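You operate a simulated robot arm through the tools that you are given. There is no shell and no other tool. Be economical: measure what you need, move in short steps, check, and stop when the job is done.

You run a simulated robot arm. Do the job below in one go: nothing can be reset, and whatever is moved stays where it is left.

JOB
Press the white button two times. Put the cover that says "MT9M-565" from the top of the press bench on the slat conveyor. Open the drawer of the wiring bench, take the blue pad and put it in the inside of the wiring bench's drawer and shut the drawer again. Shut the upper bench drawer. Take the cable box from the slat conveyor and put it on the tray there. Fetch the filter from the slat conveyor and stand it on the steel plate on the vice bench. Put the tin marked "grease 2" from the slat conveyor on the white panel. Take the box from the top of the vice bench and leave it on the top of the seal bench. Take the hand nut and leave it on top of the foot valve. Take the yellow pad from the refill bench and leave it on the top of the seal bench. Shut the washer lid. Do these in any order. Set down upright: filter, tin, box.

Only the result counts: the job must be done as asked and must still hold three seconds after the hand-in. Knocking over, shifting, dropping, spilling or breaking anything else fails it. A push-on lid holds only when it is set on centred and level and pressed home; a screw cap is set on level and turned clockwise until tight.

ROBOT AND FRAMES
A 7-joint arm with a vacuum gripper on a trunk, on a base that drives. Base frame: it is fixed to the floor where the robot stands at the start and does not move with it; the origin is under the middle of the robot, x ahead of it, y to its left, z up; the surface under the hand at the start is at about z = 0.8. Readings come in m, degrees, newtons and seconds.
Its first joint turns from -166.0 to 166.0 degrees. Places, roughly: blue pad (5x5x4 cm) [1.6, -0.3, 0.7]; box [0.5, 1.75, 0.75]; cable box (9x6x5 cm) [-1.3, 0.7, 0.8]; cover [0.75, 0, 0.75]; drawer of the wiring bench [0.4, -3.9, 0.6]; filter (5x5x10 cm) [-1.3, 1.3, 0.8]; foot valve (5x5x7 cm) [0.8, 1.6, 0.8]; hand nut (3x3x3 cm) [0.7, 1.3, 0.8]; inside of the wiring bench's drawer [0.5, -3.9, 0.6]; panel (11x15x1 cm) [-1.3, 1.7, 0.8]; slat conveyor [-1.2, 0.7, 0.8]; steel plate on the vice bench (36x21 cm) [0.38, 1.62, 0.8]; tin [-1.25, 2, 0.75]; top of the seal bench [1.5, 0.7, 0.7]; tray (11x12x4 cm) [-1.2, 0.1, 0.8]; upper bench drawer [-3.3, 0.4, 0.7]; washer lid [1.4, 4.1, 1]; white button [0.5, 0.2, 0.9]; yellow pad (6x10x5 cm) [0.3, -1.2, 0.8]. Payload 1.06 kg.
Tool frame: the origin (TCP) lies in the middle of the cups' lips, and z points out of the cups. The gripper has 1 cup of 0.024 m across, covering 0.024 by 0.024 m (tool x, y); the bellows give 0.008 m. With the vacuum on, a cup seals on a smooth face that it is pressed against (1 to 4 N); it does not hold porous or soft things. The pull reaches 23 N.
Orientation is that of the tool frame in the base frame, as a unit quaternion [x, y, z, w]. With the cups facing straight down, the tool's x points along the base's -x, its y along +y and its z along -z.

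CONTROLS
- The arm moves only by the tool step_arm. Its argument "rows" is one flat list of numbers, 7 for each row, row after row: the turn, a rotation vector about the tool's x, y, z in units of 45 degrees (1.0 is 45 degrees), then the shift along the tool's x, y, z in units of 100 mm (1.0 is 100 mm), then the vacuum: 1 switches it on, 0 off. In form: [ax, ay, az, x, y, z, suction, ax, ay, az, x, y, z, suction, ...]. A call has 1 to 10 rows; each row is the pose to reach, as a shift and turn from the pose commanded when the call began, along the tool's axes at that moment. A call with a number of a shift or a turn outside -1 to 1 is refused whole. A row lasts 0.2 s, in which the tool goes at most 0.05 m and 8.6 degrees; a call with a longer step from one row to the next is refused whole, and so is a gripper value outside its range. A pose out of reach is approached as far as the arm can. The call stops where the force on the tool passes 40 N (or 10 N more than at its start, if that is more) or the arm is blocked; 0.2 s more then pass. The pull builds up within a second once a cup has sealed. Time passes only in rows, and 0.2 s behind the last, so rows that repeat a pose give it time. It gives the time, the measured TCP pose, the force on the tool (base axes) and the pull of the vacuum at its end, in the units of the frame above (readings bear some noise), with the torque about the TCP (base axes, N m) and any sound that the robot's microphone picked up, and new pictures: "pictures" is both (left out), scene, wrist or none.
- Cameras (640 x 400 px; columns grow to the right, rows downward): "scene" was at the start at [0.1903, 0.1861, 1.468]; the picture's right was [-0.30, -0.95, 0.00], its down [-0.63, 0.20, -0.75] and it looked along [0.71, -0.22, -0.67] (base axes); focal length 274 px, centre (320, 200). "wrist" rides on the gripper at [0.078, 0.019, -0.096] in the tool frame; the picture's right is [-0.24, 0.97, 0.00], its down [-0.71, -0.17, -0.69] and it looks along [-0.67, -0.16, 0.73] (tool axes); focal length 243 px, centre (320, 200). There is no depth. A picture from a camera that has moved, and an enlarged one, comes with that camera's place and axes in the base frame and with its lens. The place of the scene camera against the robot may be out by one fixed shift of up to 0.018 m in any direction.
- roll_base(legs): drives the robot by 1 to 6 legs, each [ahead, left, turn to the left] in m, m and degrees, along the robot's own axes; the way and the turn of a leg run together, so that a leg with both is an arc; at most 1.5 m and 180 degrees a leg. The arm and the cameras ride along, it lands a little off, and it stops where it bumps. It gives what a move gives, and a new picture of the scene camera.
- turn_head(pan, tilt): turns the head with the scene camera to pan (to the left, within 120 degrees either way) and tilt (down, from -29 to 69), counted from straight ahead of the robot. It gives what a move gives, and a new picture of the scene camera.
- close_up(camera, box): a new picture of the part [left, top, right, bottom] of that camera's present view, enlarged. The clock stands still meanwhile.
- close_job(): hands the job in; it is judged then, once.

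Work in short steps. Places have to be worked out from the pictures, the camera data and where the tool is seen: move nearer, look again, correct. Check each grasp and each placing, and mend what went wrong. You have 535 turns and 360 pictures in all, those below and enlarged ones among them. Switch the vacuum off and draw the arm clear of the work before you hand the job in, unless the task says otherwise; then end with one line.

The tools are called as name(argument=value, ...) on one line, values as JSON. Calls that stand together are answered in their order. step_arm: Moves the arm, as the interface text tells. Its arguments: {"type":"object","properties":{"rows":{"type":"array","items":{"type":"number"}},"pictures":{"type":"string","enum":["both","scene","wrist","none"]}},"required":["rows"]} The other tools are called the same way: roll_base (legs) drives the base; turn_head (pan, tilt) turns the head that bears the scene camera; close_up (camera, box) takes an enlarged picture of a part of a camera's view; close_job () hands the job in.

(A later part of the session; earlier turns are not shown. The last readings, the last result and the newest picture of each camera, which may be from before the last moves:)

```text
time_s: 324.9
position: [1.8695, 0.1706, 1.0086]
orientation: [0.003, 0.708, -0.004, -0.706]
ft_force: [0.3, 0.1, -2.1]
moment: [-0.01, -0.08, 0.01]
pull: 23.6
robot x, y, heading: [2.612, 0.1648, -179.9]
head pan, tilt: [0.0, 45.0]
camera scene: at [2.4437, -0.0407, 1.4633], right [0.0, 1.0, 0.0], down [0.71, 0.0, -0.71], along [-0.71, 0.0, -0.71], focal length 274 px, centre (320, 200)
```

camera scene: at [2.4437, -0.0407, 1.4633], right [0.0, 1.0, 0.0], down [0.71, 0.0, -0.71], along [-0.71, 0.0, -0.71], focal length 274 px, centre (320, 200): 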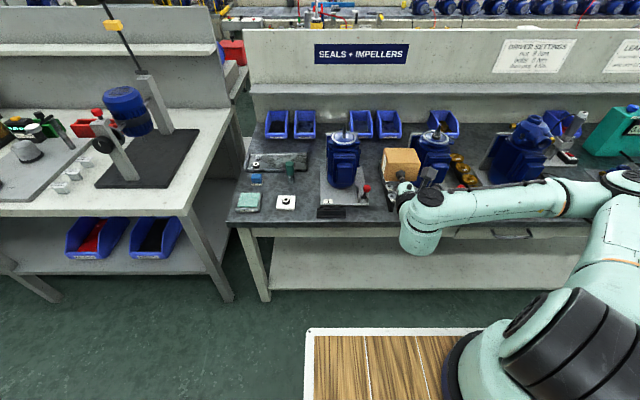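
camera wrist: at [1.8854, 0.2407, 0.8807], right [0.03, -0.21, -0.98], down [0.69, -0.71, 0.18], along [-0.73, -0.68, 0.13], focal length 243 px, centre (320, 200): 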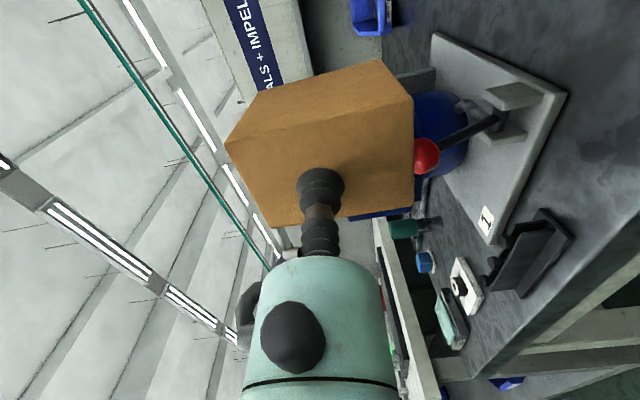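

step_arm(rows=[0, 0, -0.16, 0, 0, 0, 1, 0, 0, -0.33, 0, 0, 0, 1, 0, 0, -0.5, 0, 0, 0, 1, 0, 0, -0.67, 0, 0, 0, 1, 0, 0, -0.84, 0, 0, 0, 1, 0, 0, -1, 0, 0, 0, 1], pictures="none")

step_arm(rows=[0, 0, -0.16, 0, 0, 0, 1, 0, 0, -0.33, 0, 0, 0, 1, 0, 0, -0.5, 0, 0, 0, 1, 0, 0, -0.67, 0, 0, 0, 1, 0, 0, -0.84, 0, 0, 0, 1, 0, 0, -1, 0, 0, 0, 1], pictures="both")

```text
time_s: 326.2
position: [1.87, 0.1696, 1.0086]
orientation: [-0.269, 0.655, 0.266, -0.654]
ft_force: [-0.1, 0.0, -2.1]
moment: [-0.01, -0.13, -0.03]
pull: 22.3
robot x, y, heading: [2.6132, 0.1674, -180.1]
head pan, tilt: [0.0, 45.0]
```

```text
time_s: 327.6
position: [1.8703, 0.1717, 1.0078]
orientation: [-0.499, 0.503, 0.495, -0.503]
ft_force: [0.3, 0.7, -2.0]
moment: [0.02, -0.08, -0.02]
pull: 22.6
robot x, y, heading: [2.6164, 0.1648, -180.2]
head pan, tilt: [0.0, 45.0]
camera scene: at [2.4436, -0.0406, 1.4633], right [0.0, 1.0, 0.0], down [0.71, 0.0, -0.71], along [-0.71, 0.0, -0.71], focal length 274 px, centre (320, 200)
camera wrist: at [1.9671, 0.0929, 1.0249], right [0.0, 0.25, 0.97], down [0.68, 0.71, -0.18], along [-0.73, 0.66, -0.17], focal length 243 px, centre (320, 200)
```

scene: 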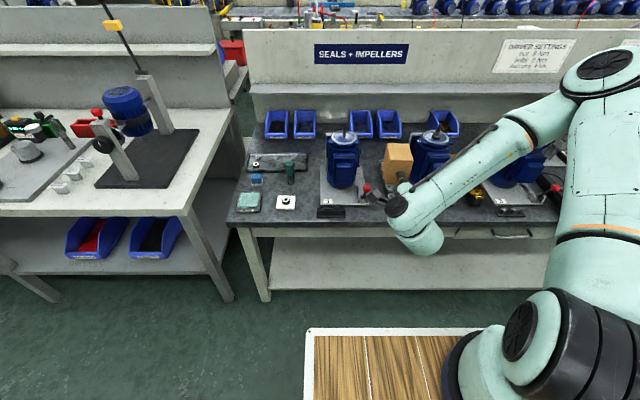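
wrist: 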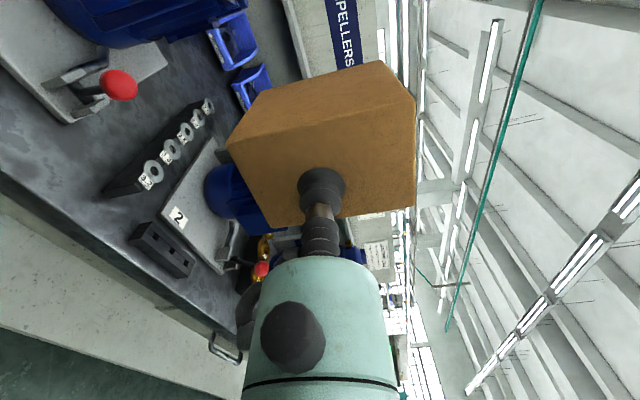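

The elbow is high again and the label is down. I lower at y = 0.165, x = 1.786.

step_arm(rows=[0, 0, 0, 0.05, -0.4, 0.3, 1, 0, 0, 0, 0.065, -0.8, 0.6, 1, 0, 0, 0, 0.065, -1.0, 0.84, 1], pictures="none")

step_arm(rows=[0, 0, 0, 0, -0.4, 0, 1, 0, 0, 0, 0, -0.8, 0, 1, 0, 0, 0, 0, -1.0, 0, 1], pictures="wrist")

close_up(camera="scene", box=[320, 150, 440, 250])

```text
refused: row 1 steps farther than a row can; nothing moved
```

```text
time_s: 328.4
position: [1.8701, 0.17, 0.9079]
orientation: [0.498, -0.502, -0.496, 0.504]
ft_force: [0.3, 0.0, -1.9]
moment: [-0.01, -0.08, 0.0]
pull: 23.0
robot x, y, heading: [2.6166, 0.167, -179.9]
head pan, tilt: [0.0, 45.0]
camera wrist: at [1.9668, 0.0921, 0.9254], right [0.0, 0.25, 0.97], down [0.68, 0.71, -0.18], along [-0.73, 0.66, -0.17], focal length 243 px, centre (320, 200)
```

wrist: 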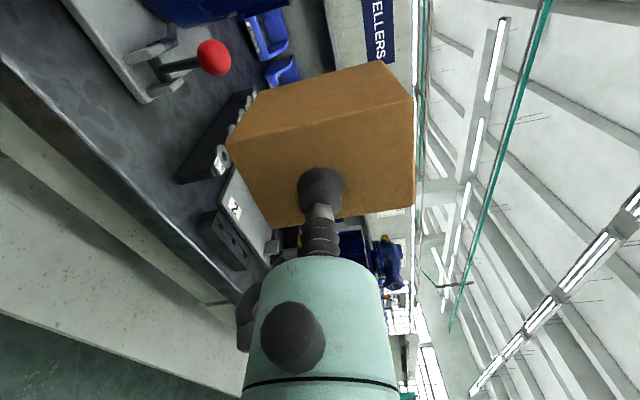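

```text
4.00 times, centred on (380, 200) of scene
camera zoom: at [2.4438, -0.0407, 1.4633], right [0.0, 1.0, 0.0], down [0.71, 0.0, -0.71], along [-0.71, 0.0, -0.71], focal length 1094 px, centre (80, 200)
```

zoom: 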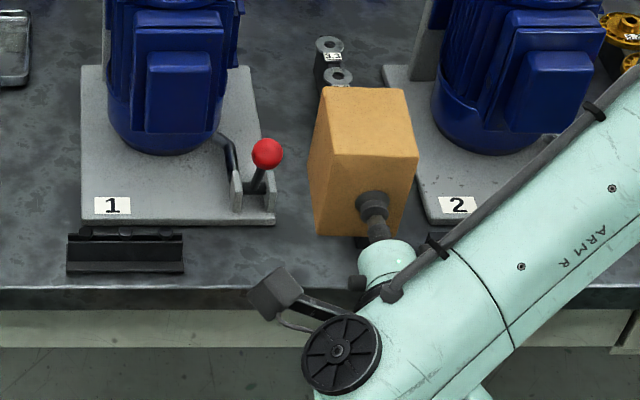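

step_arm(rows=[0, 0, 0, 0.05, -0.2, 0.3, 1, 0, 0, 0, 0.05, -0.4, 0.7, 1, 0, 0, 0, 0.05, -0.7, 0.84, 1, 0, 0, 0, 0.05, -1.0, 0.84, 1], pictures="wrist")

close_up(camera="scene", box=[320, 150, 440, 250])

close_up(camera="wrist", box=[60, 0, 320, 260])

```text
time_s: 329.4
position: [1.7859, 0.1617, 0.8071]
orientation: [0.499, -0.502, -0.495, 0.504]
ft_force: [0.3, 2.1, -1.2]
moment: [-0.07, -0.03, -0.14]
pull: 22.6
robot x, y, heading: [2.6168, 0.1677, -180.2]
head pan, tilt: [0.0, 45.0]
camera wrist: at [1.8828, 0.084, 0.826], right [0.0, 0.25, 0.97], down [0.68, 0.71, -0.18], along [-0.73, 0.66, -0.17], focal length 243 px, centre (320, 200)
```

wrist: 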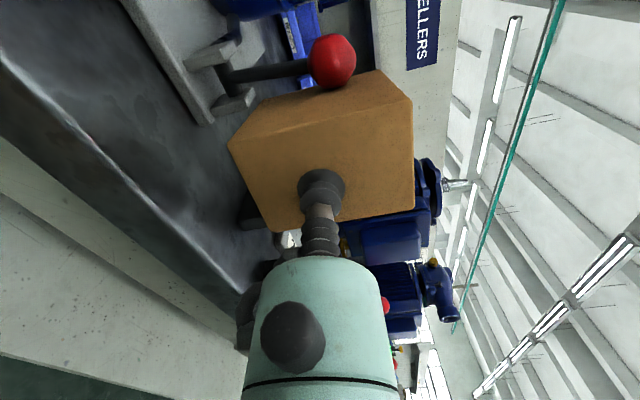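

```text
4.00 times, centred on (380, 200) of scene
camera zoom: at [2.4437, -0.0406, 1.4633], right [0.0, 1.0, 0.0], down [0.71, 0.0, -0.71], along [-0.71, 0.0, -0.71], focal length 1094 px, centre (80, 200)
```

zoom: 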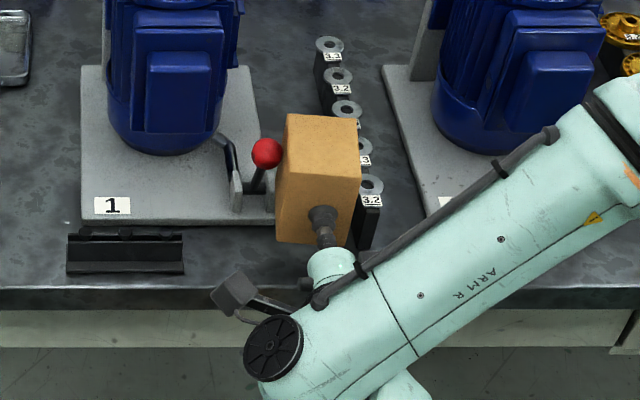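

```text
1.54 times, centred on (190, 130) of wrist
camera zoom: at [1.8828, 0.084, 0.826], right [0.0, 0.25, 0.97], down [0.68, 0.71, -0.18], along [-0.73, 0.66, -0.17], focal length 373 px, centre (520, 308)
```

zoom: 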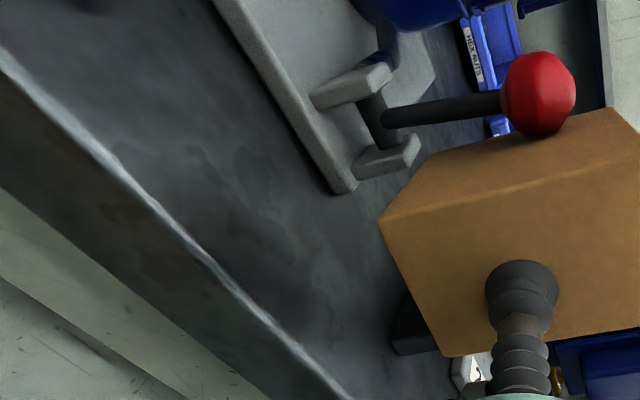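

The box's -y side touches the red knob, which stands at (1.69, 0.128, 0.82). The lane left of bar 1, from y = -0.137 to -0.057, is cleaner, so I lift and move there.

step_arm(rows=[0, 0, 0, -0.05, 0, -0.1, 1, 0, 0, 0, -0.05, 0.3, -0.2, 1, 0, 0, 0, -0.05, 0.7, -0.3, 1, 0, 0, 0, -0.05, 1.0, -0.5, 1], pictures="none")

roll_base(legs=[[0, 0.25, 0]])

close_up(camera="wrist", box=[0, 0, 320, 300])

close_up(camera="scene", box=[300, 150, 460, 270])

```text
time_s: 330.4
position: [1.8381, 0.1688, 0.909]
orientation: [0.499, -0.503, -0.494, 0.504]
ft_force: [-0.7, 0.3, -1.4]
moment: [0.03, -0.09, -0.03]
pull: 22.7
robot x, y, heading: [2.6129, 0.1695, -180.0]
head pan, tilt: [0.0, 45.0]
```

```text
time_s: 332.3
position: [1.8386, -0.0869, 0.9077]
orientation: [0.5, -0.502, -0.494, 0.504]
ft_force: [0.1, -0.5, -3.3]
moment: [-0.01, -0.1, -0.08]
pull: 22.7
robot x, y, heading: [2.6143, -0.0856, -180.0]
head pan, tilt: [0.0, 45.0]
camera scene: at [2.4442, -0.2959, 1.4633], right [0.0, 1.0, 0.0], down [0.71, 0.0, -0.71], along [-0.71, 0.0, -0.71], focal length 274 px, centre (320, 200)
```

scene: 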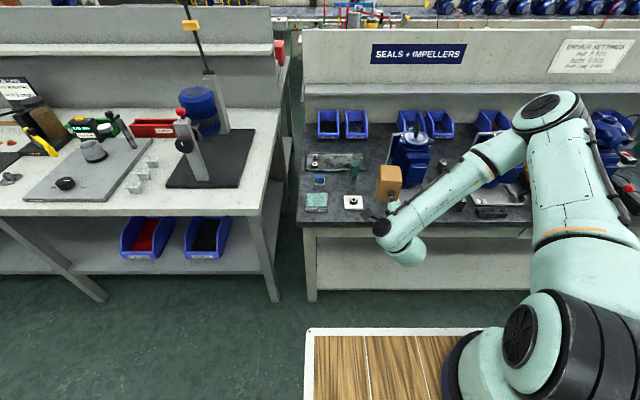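

```text
1.33 times, centred on (160, 150) of wrist
camera zoom: at [1.9352, -0.1648, 0.9264], right [0.0, 0.25, 0.97], down [0.68, 0.71, -0.18], along [-0.73, 0.66, -0.17], focal length 324 px, centre (533, 267)
```

zoom: 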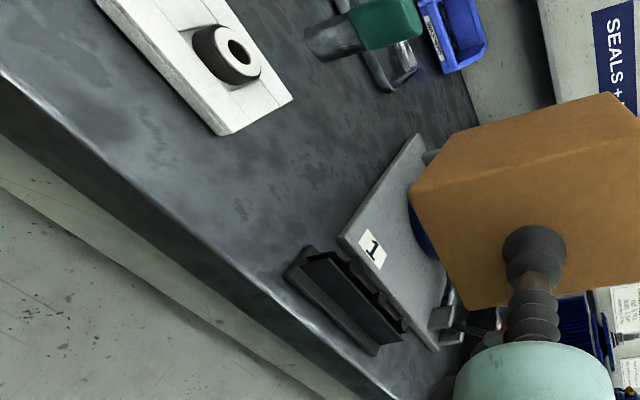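

```text
3.33 times, centred on (380, 210) of scene
camera zoom: at [2.4442, -0.2959, 1.4633], right [0.0, 1.0, 0.0], down [0.71, 0.0, -0.71], along [-0.71, 0.0, -0.71], focal length 912 px, centre (120, 167)
```

zoom: 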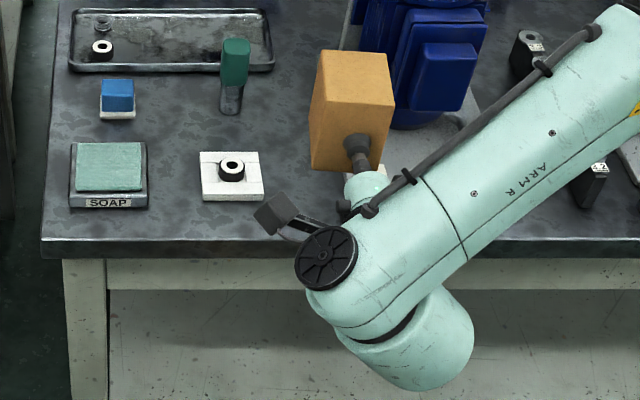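

Gap confirmed: y from -0.137 to -0.057. I shift 5 mm, move in to x = 1.772 and lower.

step_arm(rows=[0, 0, 0, 0.05, -0.2, 0.35, 1, 0, 0, 0, 0.05, -0.4, 0.67, 1, 0, 0, 0, 0.05, -0.8, 0.67, 1, 0, 0, 0, 0.05, -1.0, 0.67, 1], pictures="wrist")

close_up(camera="scene", box=[320, 150, 440, 250])

```text
time_s: 333.3
position: [1.7689, -0.0936, 0.8087]
orientation: [0.499, -0.502, -0.494, 0.505]
ft_force: [0.9, 0.1, -2.4]
moment: [0.03, -0.13, -0.05]
pull: 22.8
robot x, y, heading: [2.616, -0.0875, -180.0]
head pan, tilt: [0.0, 45.0]
camera wrist: at [1.866, -0.1718, 0.826], right [0.0, 0.25, 0.97], down [0.68, 0.71, -0.18], along [-0.73, 0.66, -0.17], focal length 243 px, centre (320, 200)
```

wrist: 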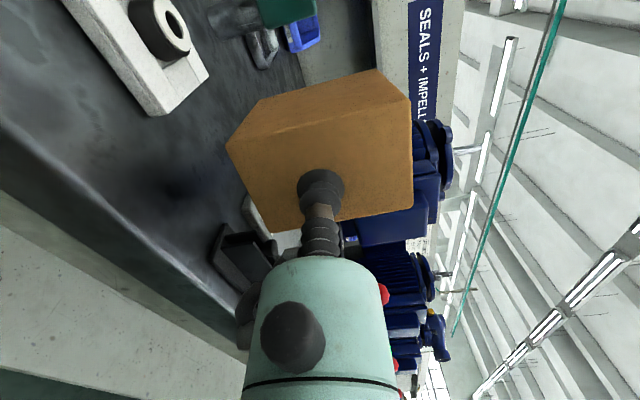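

```text
4.00 times, centred on (380, 200) of scene
camera zoom: at [2.4443, -0.2959, 1.4633], right [0.0, 1.0, 0.0], down [0.71, 0.0, -0.71], along [-0.71, 0.0, -0.71], focal length 1094 px, centre (80, 200)
```

zoom: 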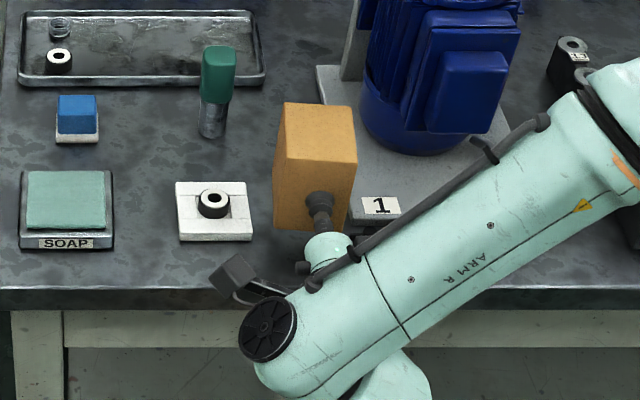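

Clear on both sides. I lower to contact.

step_arm(rows=[0, 0, 0, 0, -0.3, 0, 1, 0, 0, 0, 0, -0.5, 0, 1, 0, 0, 0, 0, -0.58, 0, 1, 0, 0, 0, 0, -0.62, 0, 1], pictures="none")

step_arm(rows=[0, 0, 0, 0, -0.03, 0, 1, 0, 0, 0, 0, -0.06, 0, 1], pictures="none")

```text
time_s: 334.3
position: [1.7715, -0.0944, 0.7485]
orientation: [0.499, -0.501, -0.494, 0.506]
ft_force: [1.4, 0.1, 8.9]
moment: [0.05, -0.07, -0.05]
pull: 23.3
robot x, y, heading: [2.616, -0.0894, -180.0]
head pan, tilt: [0.0, 45.0]
```

```text
time_s: 334.9
position: [1.7711, -0.0951, 0.7418]
orientation: [0.498, -0.502, -0.495, 0.504]
ft_force: [1.5, -0.1, 9.5]
moment: [-0.02, -0.09, -0.05]
pull: 23.2
robot x, y, heading: [2.6151, -0.0843, -179.9]
head pan, tilt: [0.0, 45.0]
```

The box is on the bench. I release, wait, and back straight off.

step_arm(rows=[0, 0, 0, 0, 0.02, 0, 0, 0, 0, 0, 0, 0.02, 0, 0, 0, 0, 0, 0, 0.02, 0, 0, 0, 0, 0, 0, 0.02, -0.05, 0, 0, 0, 0, 0, 0.02, -0.2, 0, 0, 0, 0, 0, 0.02, -0.6, 0], pictures="none")

step_arm(rows=[0, 0, 0, 0, 0.4, -0.2, 0, 0, 0, 0, 0, 0.8, -0.2, 0, 0, 0, 0, 0, 1, -0.2, 0], pictures="wrist")

close_up(camera="scene", box=[320, 150, 440, 250])

```text
time_s: 336.3
position: [1.8339, -0.0947, 0.7451]
orientation: [0.499, -0.503, -0.495, 0.504]
ft_force: [-0.4, 0.3, 0.4]
moment: [-0.01, 0.0, 0.02]
pull: 0.1
robot x, y, heading: [2.6139, -0.0892, -180.1]
head pan, tilt: [0.0, 45.0]
```

```text
time_s: 337.1
position: [1.8521, -0.092, 0.8442]
orientation: [0.5, -0.502, -0.494, 0.504]
ft_force: [-0.1, 0.9, -0.1]
moment: [0.03, 0.02, 0.04]
pull: 0.2
robot x, y, heading: [2.6171, -0.0877, -179.9]
head pan, tilt: [0.0, 45.0]
camera wrist: at [1.9497, -0.1696, 0.8622], right [0.0, 0.25, 0.97], down [0.68, 0.71, -0.18], along [-0.73, 0.66, -0.17], focal length 243 px, centre (320, 200)
```

wrist: 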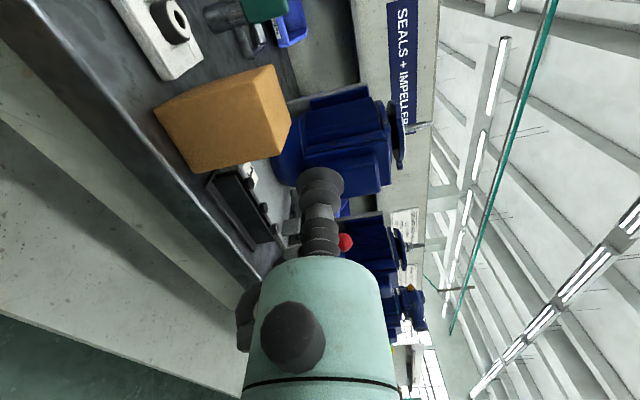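

```text
4.00 times, centred on (380, 200) of scene
camera zoom: at [2.4442, -0.2959, 1.4633], right [0.0, 1.0, 0.0], down [0.71, 0.0, -0.71], along [-0.71, 0.0, -0.71], focal length 1094 px, centre (80, 200)
```

zoom: 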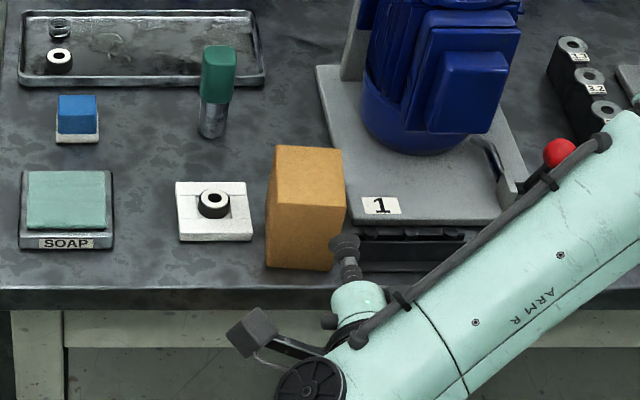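

The box lies stably in the lane. I retract, pitch the tool back to vertical, and then grip the box's top (back) face near its opening end.

step_arm(rows=[0.16, 0, 0, 0, 0.4, 0, 0, 0.33, 0, 0, 0, 0.8, -0.1, 0, 0.5, 0, 0, 0, 1.0, -0.2, 0, 0.67, 0, 0, 0, 1.0, -0.3, 0, 0.84, 0, 0, 0, 1.0, -0.3, 0, 1, 0, 0, 0, 1.0, -0.3, 0], pictures="none")

step_arm(rows=[0.16, 0, 0, 0, 0, 0, 0, 0.33, 0, 0, 0, 0, 0, 0, 0.5, 0, 0, 0, 0, 0, 0, 0.67, 0, 0, 0, 0, 0, 0, 0.84, 0, 0, 0, 0, 0, 0, 1, 0, 0, 0, 0, 0, 0], pictures="both")

```text
time_s: 338.5
position: [1.8814, -0.0901, 0.9423]
orientation: [-0.654, 0.654, 0.263, -0.275]
ft_force: [-0.3, -0.4, -0.2]
moment: [0.01, 0.0, 0.01]
pull: 0.1
robot x, y, heading: [2.6142, -0.0894, -179.8]
head pan, tilt: [0.0, 45.0]
```

```text
time_s: 339.9
position: [1.8788, -0.0928, 0.943]
orientation: [0.709, -0.705, 0.006, 0.004]
ft_force: [0.7, 0.0, -0.5]
moment: [0.02, 0.0, -0.01]
pull: 0.1
robot x, y, heading: [2.614, -0.0851, -179.8]
head pan, tilt: [0.0, 45.0]
camera scene: at [2.4445, -0.2961, 1.4633], right [0.0, 1.0, 0.0], down [0.71, 0.0, -0.71], along [-0.71, 0.0, -0.71], focal length 274 px, centre (320, 200)
camera wrist: at [1.8622, -0.1691, 1.0374], right [-0.97, 0.23, -0.01], down [0.16, 0.72, 0.68], along [0.16, 0.66, -0.74], focal length 243 px, centre (320, 200)
```

scene: 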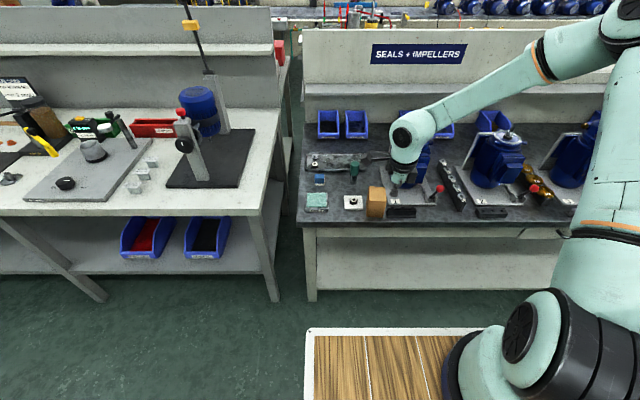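
wrist: 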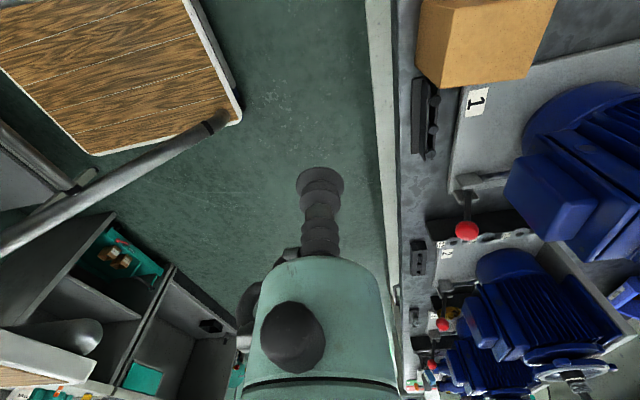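

step_arm(rows=[0, 0, 0, 0, 0.4, 0, 0, 0, 0, 0, 0, 0.8, 0, 0, 0, 0, 0, 0, 1.0, 0, 0], pictures="none")

step_arm(rows=[0, 0, 0, 0.05, 0.35, 0, 0, 0, 0, 0, 0.05, 0.63, 0.2, 0], pictures="wrist")

close_up(camera="wrist", box=[220, 20, 420, 220])

```text
time_s: 340.7
position: [1.7828, -0.0926, 0.9425]
orientation: [0.71, -0.704, 0.005, 0.004]
ft_force: [-0.7, 0.4, 0.5]
moment: [0.01, 0.02, 0.0]
pull: 0.0
robot x, y, heading: [2.6155, -0.0879, -179.9]
head pan, tilt: [0.0, 45.0]
```

```text
time_s: 341.3
position: [1.7176, -0.0967, 0.9219]
orientation: [0.71, -0.704, 0.006, 0.004]
ft_force: [1.0, -1.0, -0.5]
moment: [-0.01, -0.04, 0.01]
pull: 0.1
robot x, y, heading: [2.6201, -0.0906, -180.2]
head pan, tilt: [0.0, 45.0]
camera wrist: at [1.7001, -0.1737, 1.017], right [-0.97, 0.23, -0.01], down [0.16, 0.72, 0.68], along [0.16, 0.66, -0.74], focal length 243 px, centre (320, 200)
```

wrist: 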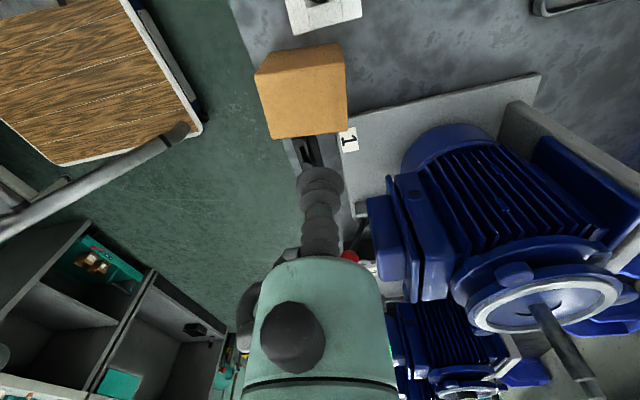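

```text
2.00 times, centred on (320, 120) of wrist
camera zoom: at [1.7001, -0.1737, 1.017], right [-0.97, 0.23, -0.01], down [0.16, 0.72, 0.68], along [0.16, 0.66, -0.74], focal length 485 px, centre (320, 360)
```

zoom: 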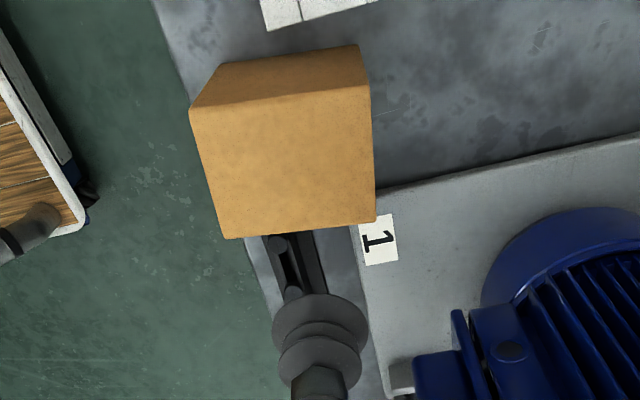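

The box top is measured with its axis yawed about 6°. I align the tool's yaw with it, move to (1.722, -0.087) near the opening end, and descend.

step_arm(rows=[0, -0.018, 0.15, -0.097, -0.044, 0.3, 0, 0, -0.018, 0.15, -0.097, -0.044, 0.7, 0, 0, -0.018, 0.15, -0.097, -0.044, 1.0, 0], pictures="none")

close_up(camera="wrist", box=[220, 60, 420, 220])

```text
time_s: 342.1
position: [1.722, -0.0909, 0.8219]
orientation: [-0.666, 0.746, 0.0, 0.001]
ft_force: [1.0, -0.3, -0.1]
moment: [-0.02, 0.03, 0.0]
pull: 0.1
robot x, y, heading: [2.6153, -0.0863, -180.0]
head pan, tilt: [0.0, 45.0]
```

```text
2.50 times, centred on (320, 140) of wrist
camera zoom: at [1.6945, -0.1664, 0.9161], right [-0.94, 0.34, 0.0], down [0.25, 0.68, 0.69], along [0.24, 0.64, -0.73], focal length 606 px, centre (320, 350)
```

zoom: 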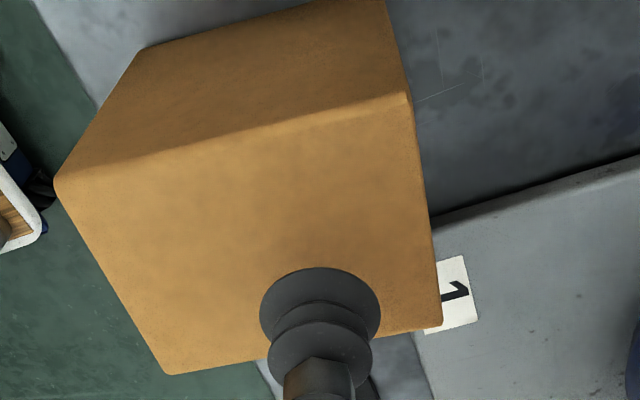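

The top face is at about z = 0.797 and the aim point is good. I descend with the vacuum on.

step_arm(rows=[0, 0, 0, 0, 0.03, 0.12, 1, 0, 0, 0, 0, 0.03, 0.2, 1, 0, 0, 0, 0, 0.03, 0.25, 1, 0, 0, 0, 0, 0.03, 0.28, 1], pictures="none")

```text
time_s: 343.1
position: [1.7184, -0.089, 0.7974]
orientation: [-0.666, 0.746, 0.0, 0.0]
ft_force: [-8.9, 4.2, 24.3]
moment: [0.0, -0.08, -0.01]
pull: 22.3
robot x, y, heading: [2.6131, -0.089, -179.9]
head pan, tilt: [0.0, 45.0]
```

It sealed. I lift, then pitch the tool forward to turn the box upright.

step_arm(rows=[0, 0, 0, 0, 0, -0.1, 1, 0, 0, 0, 0, 0, -0.4, 1, 0, 0, 0, 0, 0, -0.8, 1, 0, 0, 0, 0, 0, -1.0, 1], pictures="none")

step_arm(rows=[0, 0, 0, 0, -0.3, -0.3, 1, 0, 0, 0, 0, -0.6, -0.6, 1, 0, 0, 0, 0, -1.0, -0.9, 1], pictures="scene")

```text
time_s: 344.1
position: [1.7219, -0.0881, 0.8938]
orientation: [-0.666, 0.746, -0.001, 0.002]
ft_force: [-0.7, -0.2, -1.4]
moment: [0.04, 0.04, 0.01]
pull: 23.0
robot x, y, heading: [2.6222, -0.0851, -179.9]
head pan, tilt: [0.0, 45.0]
```

```text
time_s: 344.9
position: [1.8225, -0.1021, 0.9861]
orientation: [-0.666, 0.746, -0.002, 0.003]
ft_force: [-0.9, -0.2, -3.1]
moment: [0.0, -0.02, -0.02]
pull: 23.2
robot x, y, heading: [2.6124, -0.0864, -179.8]
head pan, tilt: [0.0, 45.0]
camera scene: at [2.4436, -0.2958, 1.4632], right [0.0, 1.0, 0.0], down [0.71, 0.0, -0.71], along [-0.71, 0.0, -0.71], focal length 274 px, centre (320, 200)
```

scene: 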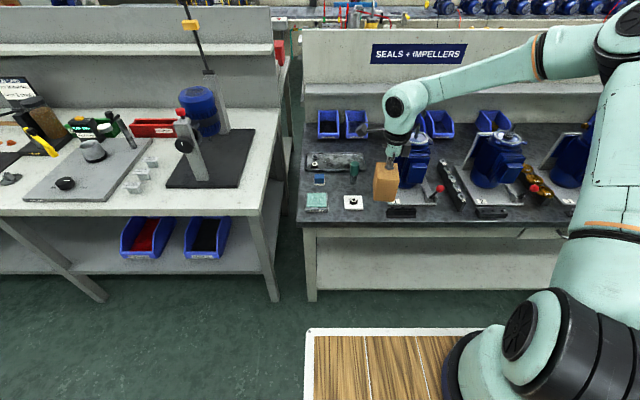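

step_arm(rows=[-0.16, 0, 0, 0, 0, 0, 1, -0.33, 0, 0, 0, 0, 0, 1, -0.5, 0, 0, 0, 0, 0, 1, -0.67, 0, 0, 0, 0, 0, 1, -0.84, 0, 0, 0, 0, 0, 1, -1, 0, 0, 0, 0, 0, 1], pictures="none")

step_arm(rows=[-0.16, 0, 0, 0, 0, 0, 1, -0.33, 0, 0, 0, 0, 0, 1, -0.5, 0, 0, 0, 0, 0, 1, -0.67, 0, 0, 0, 0, 0, 1, -0.84, 0, 0, 0, 0, 0, 1, -1, 0, 0, 0, 0, 0, 1], pictures="both")

close_up(camera="scene", box=[340, 130, 440, 230])

```text
time_s: 346.3
position: [1.8195, -0.0996, 0.9845]
orientation: [-0.617, 0.689, 0.285, -0.253]
ft_force: [0.0, 0.0, -2.5]
moment: [0.06, -0.03, -0.01]
pull: 23.1
robot x, y, heading: [2.6137, -0.0894, -179.7]
head pan, tilt: [0.0, 45.0]
```

```text
time_s: 347.7
position: [1.8194, -0.1, 0.9844]
orientation: [-0.473, 0.527, 0.527, -0.471]
ft_force: [-0.1, 0.4, -2.5]
moment: [0.02, -0.1, -0.01]
pull: 22.9
robot x, y, heading: [2.6151, -0.0841, -180.2]
head pan, tilt: [0.0, 45.0]
camera scene: at [2.4444, -0.2958, 1.4633], right [0.0, 1.0, 0.0], down [0.71, 0.0, -0.71], along [-0.71, 0.0, -0.71], focal length 274 px, centre (320, 200)
camera wrist: at [1.9066, -0.1891, 1.0019], right [0.02, 0.23, 0.97], down [0.76, 0.63, -0.17], along [-0.65, 0.74, -0.16], focal length 243 px, centre (320, 200)
```

scene: 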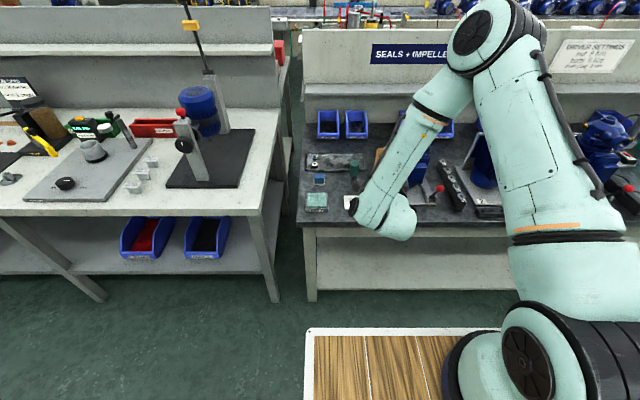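
wrist: 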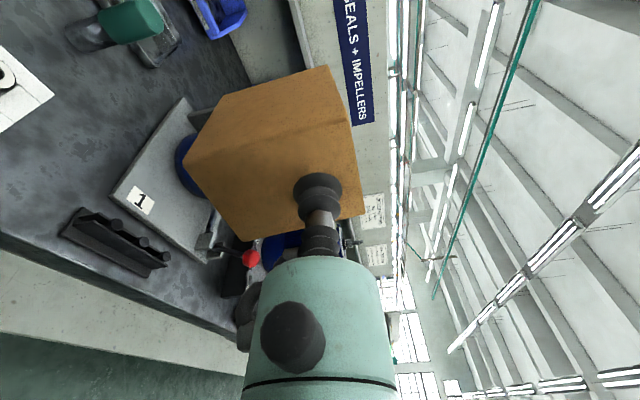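

```text
4.00 times, centred on (390, 180) of scene
camera zoom: at [2.4444, -0.2958, 1.4633], right [0.0, 1.0, 0.0], down [0.71, 0.0, -0.71], along [-0.71, 0.0, -0.71], focal length 1094 px, centre (40, 280)
```

zoom: 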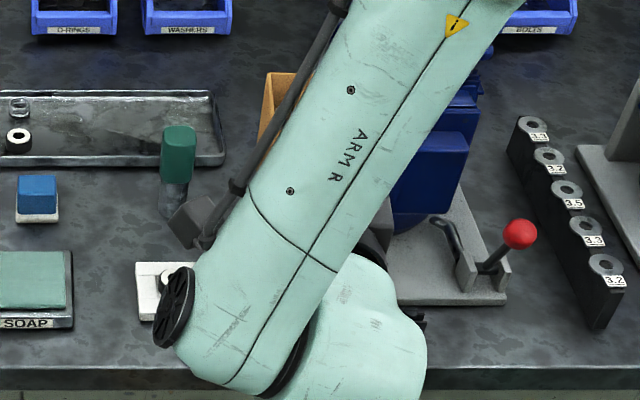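

The box is level and upright. I align the yaw with the bench, move to (1.768, -0.097) and lower, checking the view before landing.

step_arm(rows=[0, 0.07, 0, 0, -0.3, 0.2, 1, 0, 0.14, 0, 0, -0.6, 0.4, 1, 0, 0.14, 0, -0.03, -1.0, 0.5, 1], pictures="none")

step_arm(rows=[0, 0, 0, 0, -0.3, 0, 1, 0, 0, 0, 0, -0.6, 0, 1], pictures="wrist")

close_up(camera="wrist", box=[60, 0, 420, 280])

```text
time_s: 348.5
position: [1.7695, -0.091, 0.8826]
orientation: [0.502, -0.5, -0.5, 0.498]
ft_force: [0.0, -0.7, -1.1]
moment: [0.02, -0.11, 0.0]
pull: 22.7
robot x, y, heading: [2.6176, -0.0873, -179.7]
head pan, tilt: [0.0, 45.0]
```

```text
time_s: 349.1
position: [1.7706, -0.09, 0.8232]
orientation: [0.501, -0.501, -0.5, 0.499]
ft_force: [0.5, -1.0, -1.8]
moment: [0.0, -0.14, 0.02]
pull: 23.1
robot x, y, heading: [2.6127, -0.0856, -179.8]
head pan, tilt: [0.0, 45.0]
camera wrist: at [1.8663, -0.1687, 0.8413], right [0.0, 0.23, 0.97], down [0.69, 0.71, -0.17], along [-0.73, 0.67, -0.16], focal length 243 px, centre (320, 200)
```

wrist: 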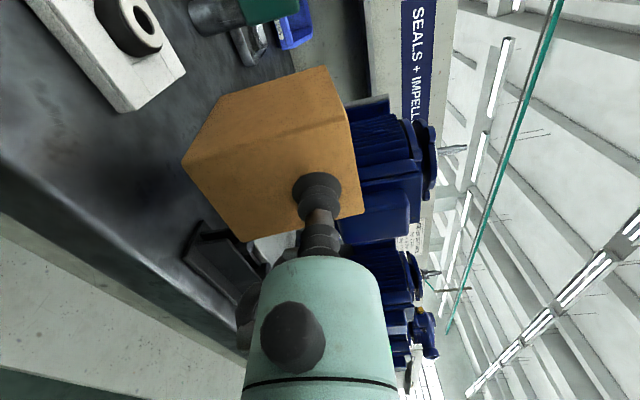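

```text
1.43 times, centred on (240, 140) of wrist
camera zoom: at [1.8663, -0.1687, 0.8413], right [0.0, 0.23, 0.97], down [0.69, 0.71, -0.17], along [-0.73, 0.67, -0.16], focal length 347 px, centre (434, 286)
```

zoom: 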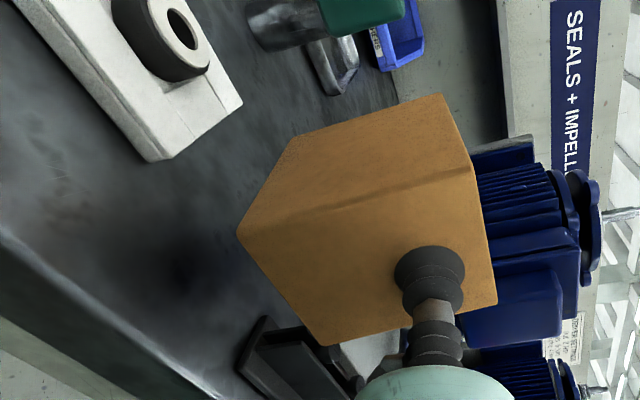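

The bottom edge is level. I shift 8 mm towards -y and lower to contact.

step_arm(rows=[0, 0, 0, 0.08, -0.1, 0, 1, 0, 0, 0, 0.08, -0.3, 0, 1, 0, 0, 0, 0.08, -0.4, 0, 1], pictures="none")

step_arm(rows=[0, 0, 0, 0, -0.04, 0, 1, 0, 0, 0, 0, -0.07, 0, 1, 0, 0, 0, 0, -0.1, 0, 1], pictures="wrist")

```text
time_s: 349.9
position: [1.7699, -0.0985, 0.7852]
orientation: [0.501, -0.501, -0.5, 0.498]
ft_force: [-0.2, -0.2, -2.8]
moment: [0.0, -0.12, 0.01]
pull: 23.1
robot x, y, heading: [2.6178, -0.0868, -179.8]
head pan, tilt: [0.0, 45.0]
```

```text
time_s: 350.7
position: [1.77, -0.0991, 0.774]
orientation: [0.501, -0.501, -0.5, 0.498]
ft_force: [1.4, 0.2, 0.9]
moment: [-0.09, 0.07, 0.01]
pull: 22.5
robot x, y, heading: [2.6129, -0.0854, -179.7]
head pan, tilt: [0.0, 45.0]
camera wrist: at [1.8657, -0.1785, 0.7914], right [0.0, 0.23, 0.97], down [0.69, 0.71, -0.17], along [-0.73, 0.67, -0.16], focal length 243 px, centre (320, 200)
```

wrist: 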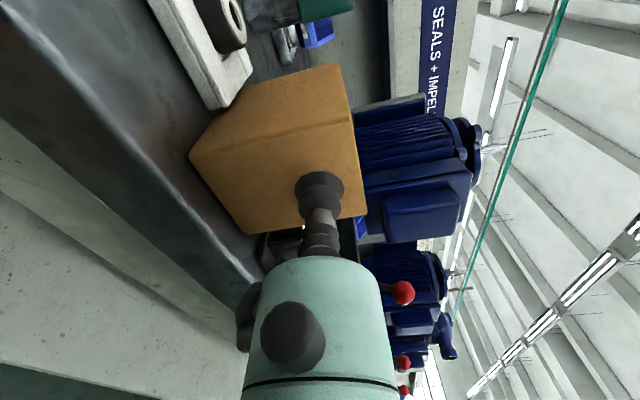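

Contact has begun. I lower 1.5 mm more, then release.

step_arm(rows=[0, 0, 0, 0, -0.015, 0, 1, 0, 0, 0, 0, -0.015, 0, 0, 0, 0, 0, 0, -0.015, 0, 0, 0, 0, 0, 0, -0.015, 0, 0, 0, 0, 0, 0, -0.015, 0, 0], pictures="wrist")

```text
time_s: 351.9
position: [1.7697, -0.0995, 0.7734]
orientation: [-0.501, 0.501, 0.5, -0.498]
ft_force: [-0.3, 0.0, -0.5]
moment: [-0.01, 0.03, 0.0]
pull: 0.1
robot x, y, heading: [2.617, -0.0885, -179.8]
head pan, tilt: [0.0, 45.0]
camera wrist: at [1.8659, -0.1783, 0.79], right [0.0, 0.23, 0.97], down [0.69, 0.71, -0.17], along [-0.73, 0.67, -0.16], focal length 243 px, centre (320, 200)
```

wrist: 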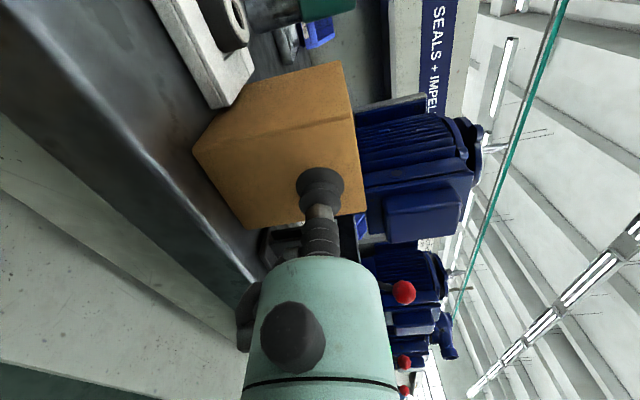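

step_arm(rows=[0, 0, 0, 0, 0, -0.05, 0, 0, 0, 0, 0, 0, -0.2, 0, 0, 0, 0, 0, 0, -0.6, 0, 0, 0, 0, 0, 0, -1.0, 0], pictures="none")

step_arm(rows=[0, 0, 0, -0.3, 0.4, 0, 0, 0, 0, 0, -0.6, 0.8, 0, 0, 0, 0, 0, -0.8, 1, 0, 0], pictures="none")

step_arm(rows=[0, 0, 0, -0.3, 0.4, 0, 0, 0, 0, 0, -0.6, 0.8, 0, 0, 0, 0, 0, -0.8, 1, 0, 0], pictures="both")

close_up(camera="scene", box=[300, 150, 420, 250])

```text
time_s: 352.9
position: [1.8704, -0.0993, 0.7751]
orientation: [-0.5, 0.502, 0.5, -0.498]
ft_force: [0.0, -0.1, 0.2]
moment: [-0.03, -0.03, -0.04]
pull: 0.0
robot x, y, heading: [2.6105, -0.0867, -179.8]
head pan, tilt: [0.0, 45.0]
```

```text
time_s: 353.7
position: [1.8688, -0.0191, 0.8775]
orientation: [0.501, -0.501, -0.5, 0.498]
ft_force: [-0.4, -0.6, 0.6]
moment: [-0.02, 0.01, 0.0]
pull: 0.0
robot x, y, heading: [2.618, -0.0888, -180.0]
head pan, tilt: [0.0, 45.0]
```

```text
time_s: 354.5
position: [1.8678, 0.0627, 0.9734]
orientation: [0.501, -0.501, -0.5, 0.498]
ft_force: [0.3, 0.2, -0.4]
moment: [0.01, 0.03, -0.02]
pull: 0.0
robot x, y, heading: [2.6142, -0.0845, -179.9]
head pan, tilt: [0.0, 45.0]
camera scene: at [2.4441, -0.296, 1.4632], right [0.0, 1.0, 0.0], down [0.71, 0.0, -0.71], along [-0.71, 0.0, -0.71], focal length 274 px, centre (320, 200)
camera wrist: at [1.9649, -0.0166, 0.9902], right [0.0, 0.23, 0.97], down [0.69, 0.71, -0.17], along [-0.73, 0.67, -0.16], focal length 243 px, centre (320, 200)
```

scene: 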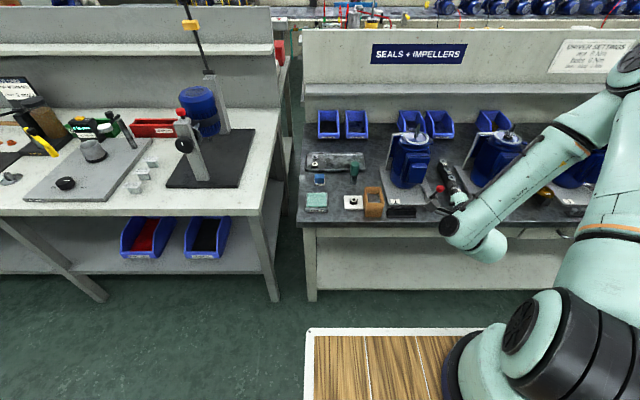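
wrist: 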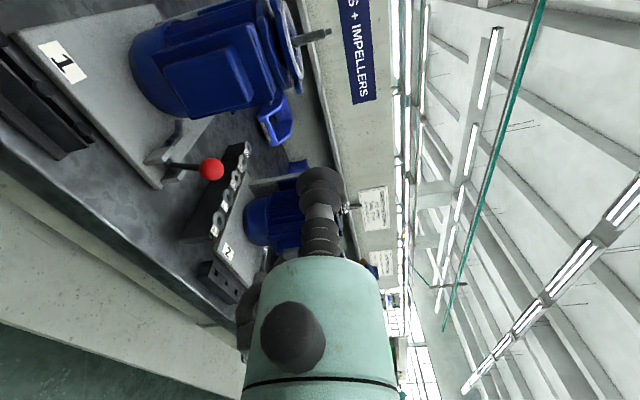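

```text
4.00 times, centred on (360, 200) of scene
camera zoom: at [2.4441, -0.296, 1.4632], right [0.0, 1.0, 0.0], down [0.71, 0.0, -0.71], along [-0.71, 0.0, -0.71], focal length 1094 px, centre (160, 200)
```

zoom: 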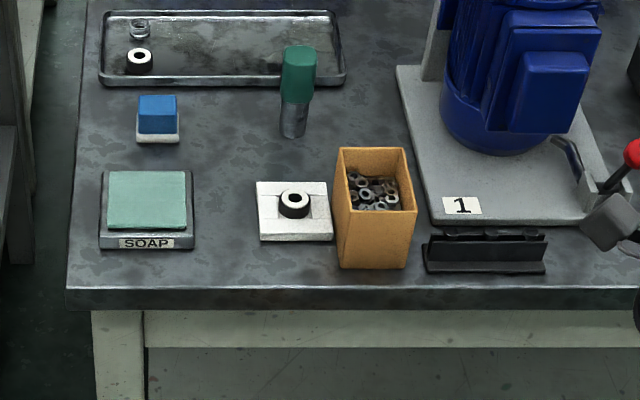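

The box stands upright with its nuts on the seal bench. Next is the washer lid in this same aisle, so I drive sideways towards y of about 4.1 while pitching the tool back to vertical.

step_arm(rows=[0.16, 0, 0, 0, 0.4, -0.1, 0, 0.33, 0, 0, 0, 0.8, -0.2, 0, 0.5, 0, 0, 0, 1.0, -0.3, 0, 0.67, 0, 0, 0, 1.0, -0.3, 0, 0.84, 0, 0, 0, 1.0, -0.3, 0, 1, 0, 0, 0, 1.0, -0.3, 0], pictures="none")

step_arm(rows=[0.16, 0, 0, 0, 0, 0, 0, 0.33, 0, 0, 0, 0, 0, 0, 0.5, 0, 0, 0, 0, 0, 0, 0.67, 0, 0, 0, 0, 0, 0, 0.84, 0, 0, 0, 0, 0, 0, 1, 0, 0, 0, 0, 0, 0], pictures="none")

roll_base(legs=[[0, -1.4, 0], [0, -1.4, 0], [0, -1.3, 0]])

```text
time_s: 355.9
position: [1.9016, 0.0584, 1.0737]
orientation: [-0.653, 0.654, 0.269, -0.269]
ft_force: [-0.8, 0.9, -0.4]
moment: [-0.03, 0.02, 0.03]
pull: 0.1
out of reach, approached as far as the arm can: row 1, 2, 3
robot x, y, heading: [2.6164, -0.0874, -179.8]
head pan, tilt: [0.0, 45.0]
```

```text
time_s: 357.3
position: [1.8998, 0.0607, 1.0742]
orientation: [-0.707, 0.708, -0.002, 0.002]
ft_force: [-0.7, -0.1, -0.8]
moment: [0.0, 0.05, -0.03]
pull: 0.1
out of reach, approached as far as the arm can: row 2
robot x, y, heading: [2.6102, -0.0852, -179.9]
head pan, tilt: [0.0, 45.0]
```

```text
time_s: 377.0
position: [1.8937, 4.1546, 1.0728]
orientation: [0.713, -0.701, 0.001, -0.002]
ft_force: [0.9, -0.1, 0.7]
moment: [0.0, -0.03, 0.02]
pull: 0.0
robot x, y, heading: [2.615, 4.021, -179.0]
head pan, tilt: [0.0, 45.0]
camera scene: at [2.4453, 3.808, 1.4633], right [-0.02, 1.0, 0.0], down [0.71, 0.01, -0.71], along [-0.71, -0.01, -0.71], focal length 274 px, centre (320, 200)
```

scene: 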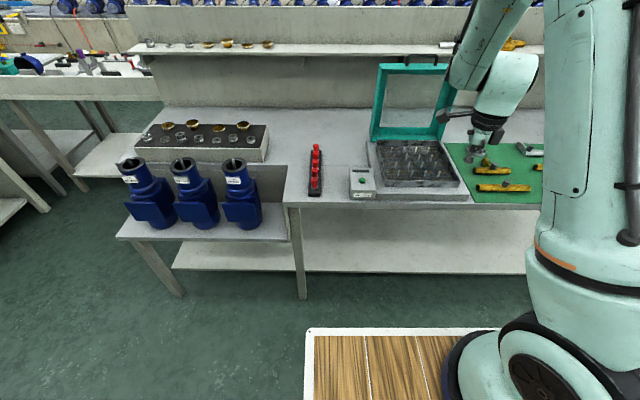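

The washer lid is an open teal frame hinged at the back, with its top at z of about 1.07 and the shelf behind. I raise the arm and drive closer to inspect.

step_arm(rows=[0, 0, 0, 0, 0, -0.4, 0, 0, 0, 0, 0, 0, -0.8, 0, 0, 0, 0, 0, 0, -1, 0], pictures="none")

roll_base(legs=[[0.3, 0, -1]])

turn_head(pan=-20, tilt=30)

close_up(camera="wrist", box=[0, 0, 640, 400])

```text
time_s: 377.8
position: [1.8912, 4.1534, 1.1734]
orientation: [0.713, -0.701, 0.001, -0.002]
ft_force: [0.1, 0.8, 0.5]
moment: [0.0, -0.01, -0.01]
pull: 0.0
robot x, y, heading: [2.609, 4.0207, -178.9]
head pan, tilt: [0.0, 45.0]
```

```text
time_s: 379.8
position: [1.6035, 4.1645, 1.172]
orientation: [-0.707, 0.708, -0.001, 0.002]
ft_force: [0.0, 0.0, 0.1]
moment: [0.02, 0.03, 0.02]
pull: 0.0
robot x, y, heading: [2.325, 4.017, -179.9]
head pan, tilt: [0.0, 45.0]
camera scene: at [2.1514, 3.8084, 1.4633], right [0.0, 1.0, 0.0], down [0.71, 0.0, -0.71], along [-0.71, 0.0, -0.71], focal length 274 px, centre (320, 200)
```

scene: 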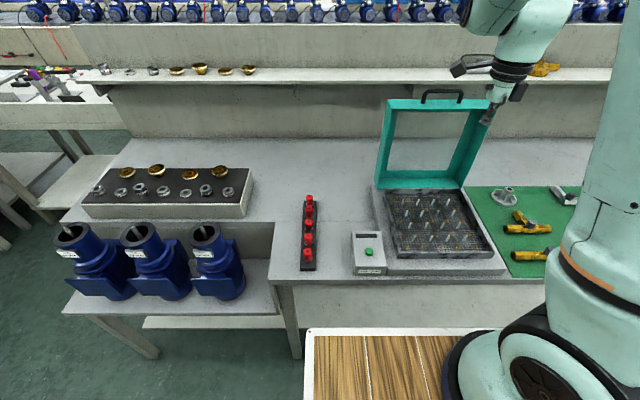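

```text
time_s: 380.6
position: [1.6039, 4.1632, 1.1727]
orientation: [-0.706, 0.708, -0.001, 0.002]
ft_force: [-0.7, 0.2, -0.3]
moment: [0.07, 0.02, 0.03]
pull: 0.1
robot x, y, heading: [2.3244, 4.0179, -180.0]
head pan, tilt: [-20.0, 30.0]
camera scene: at [2.1477, 3.8393, 1.4858], right [0.34, 0.94, 0.0], down [0.47, -0.17, -0.87], along [-0.81, 0.29, -0.5], focal length 274 px, centre (320, 200)
```

scene: 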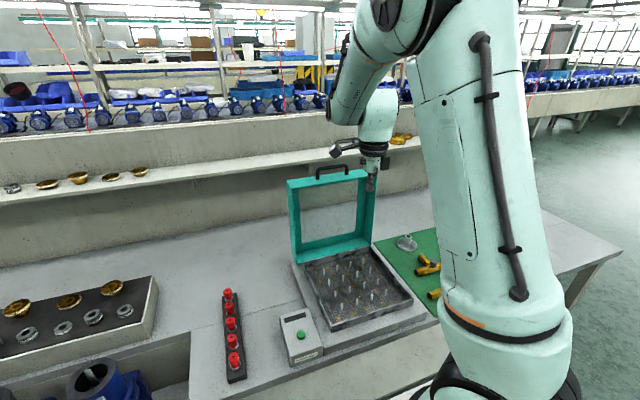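

```text
1.00 times, centred on (320, 200) of wrist (not enlarged: the box is as wide or as high as the picture)
camera zoom: at [1.5853, 4.085, 1.2659], right [-0.97, 0.24, 0.0], down [0.17, 0.71, 0.69], along [0.17, 0.67, -0.73], focal length 243 px, centre (320, 200)
```

zoom: 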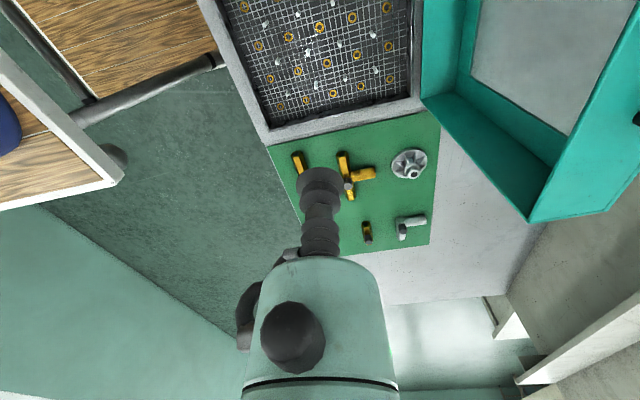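

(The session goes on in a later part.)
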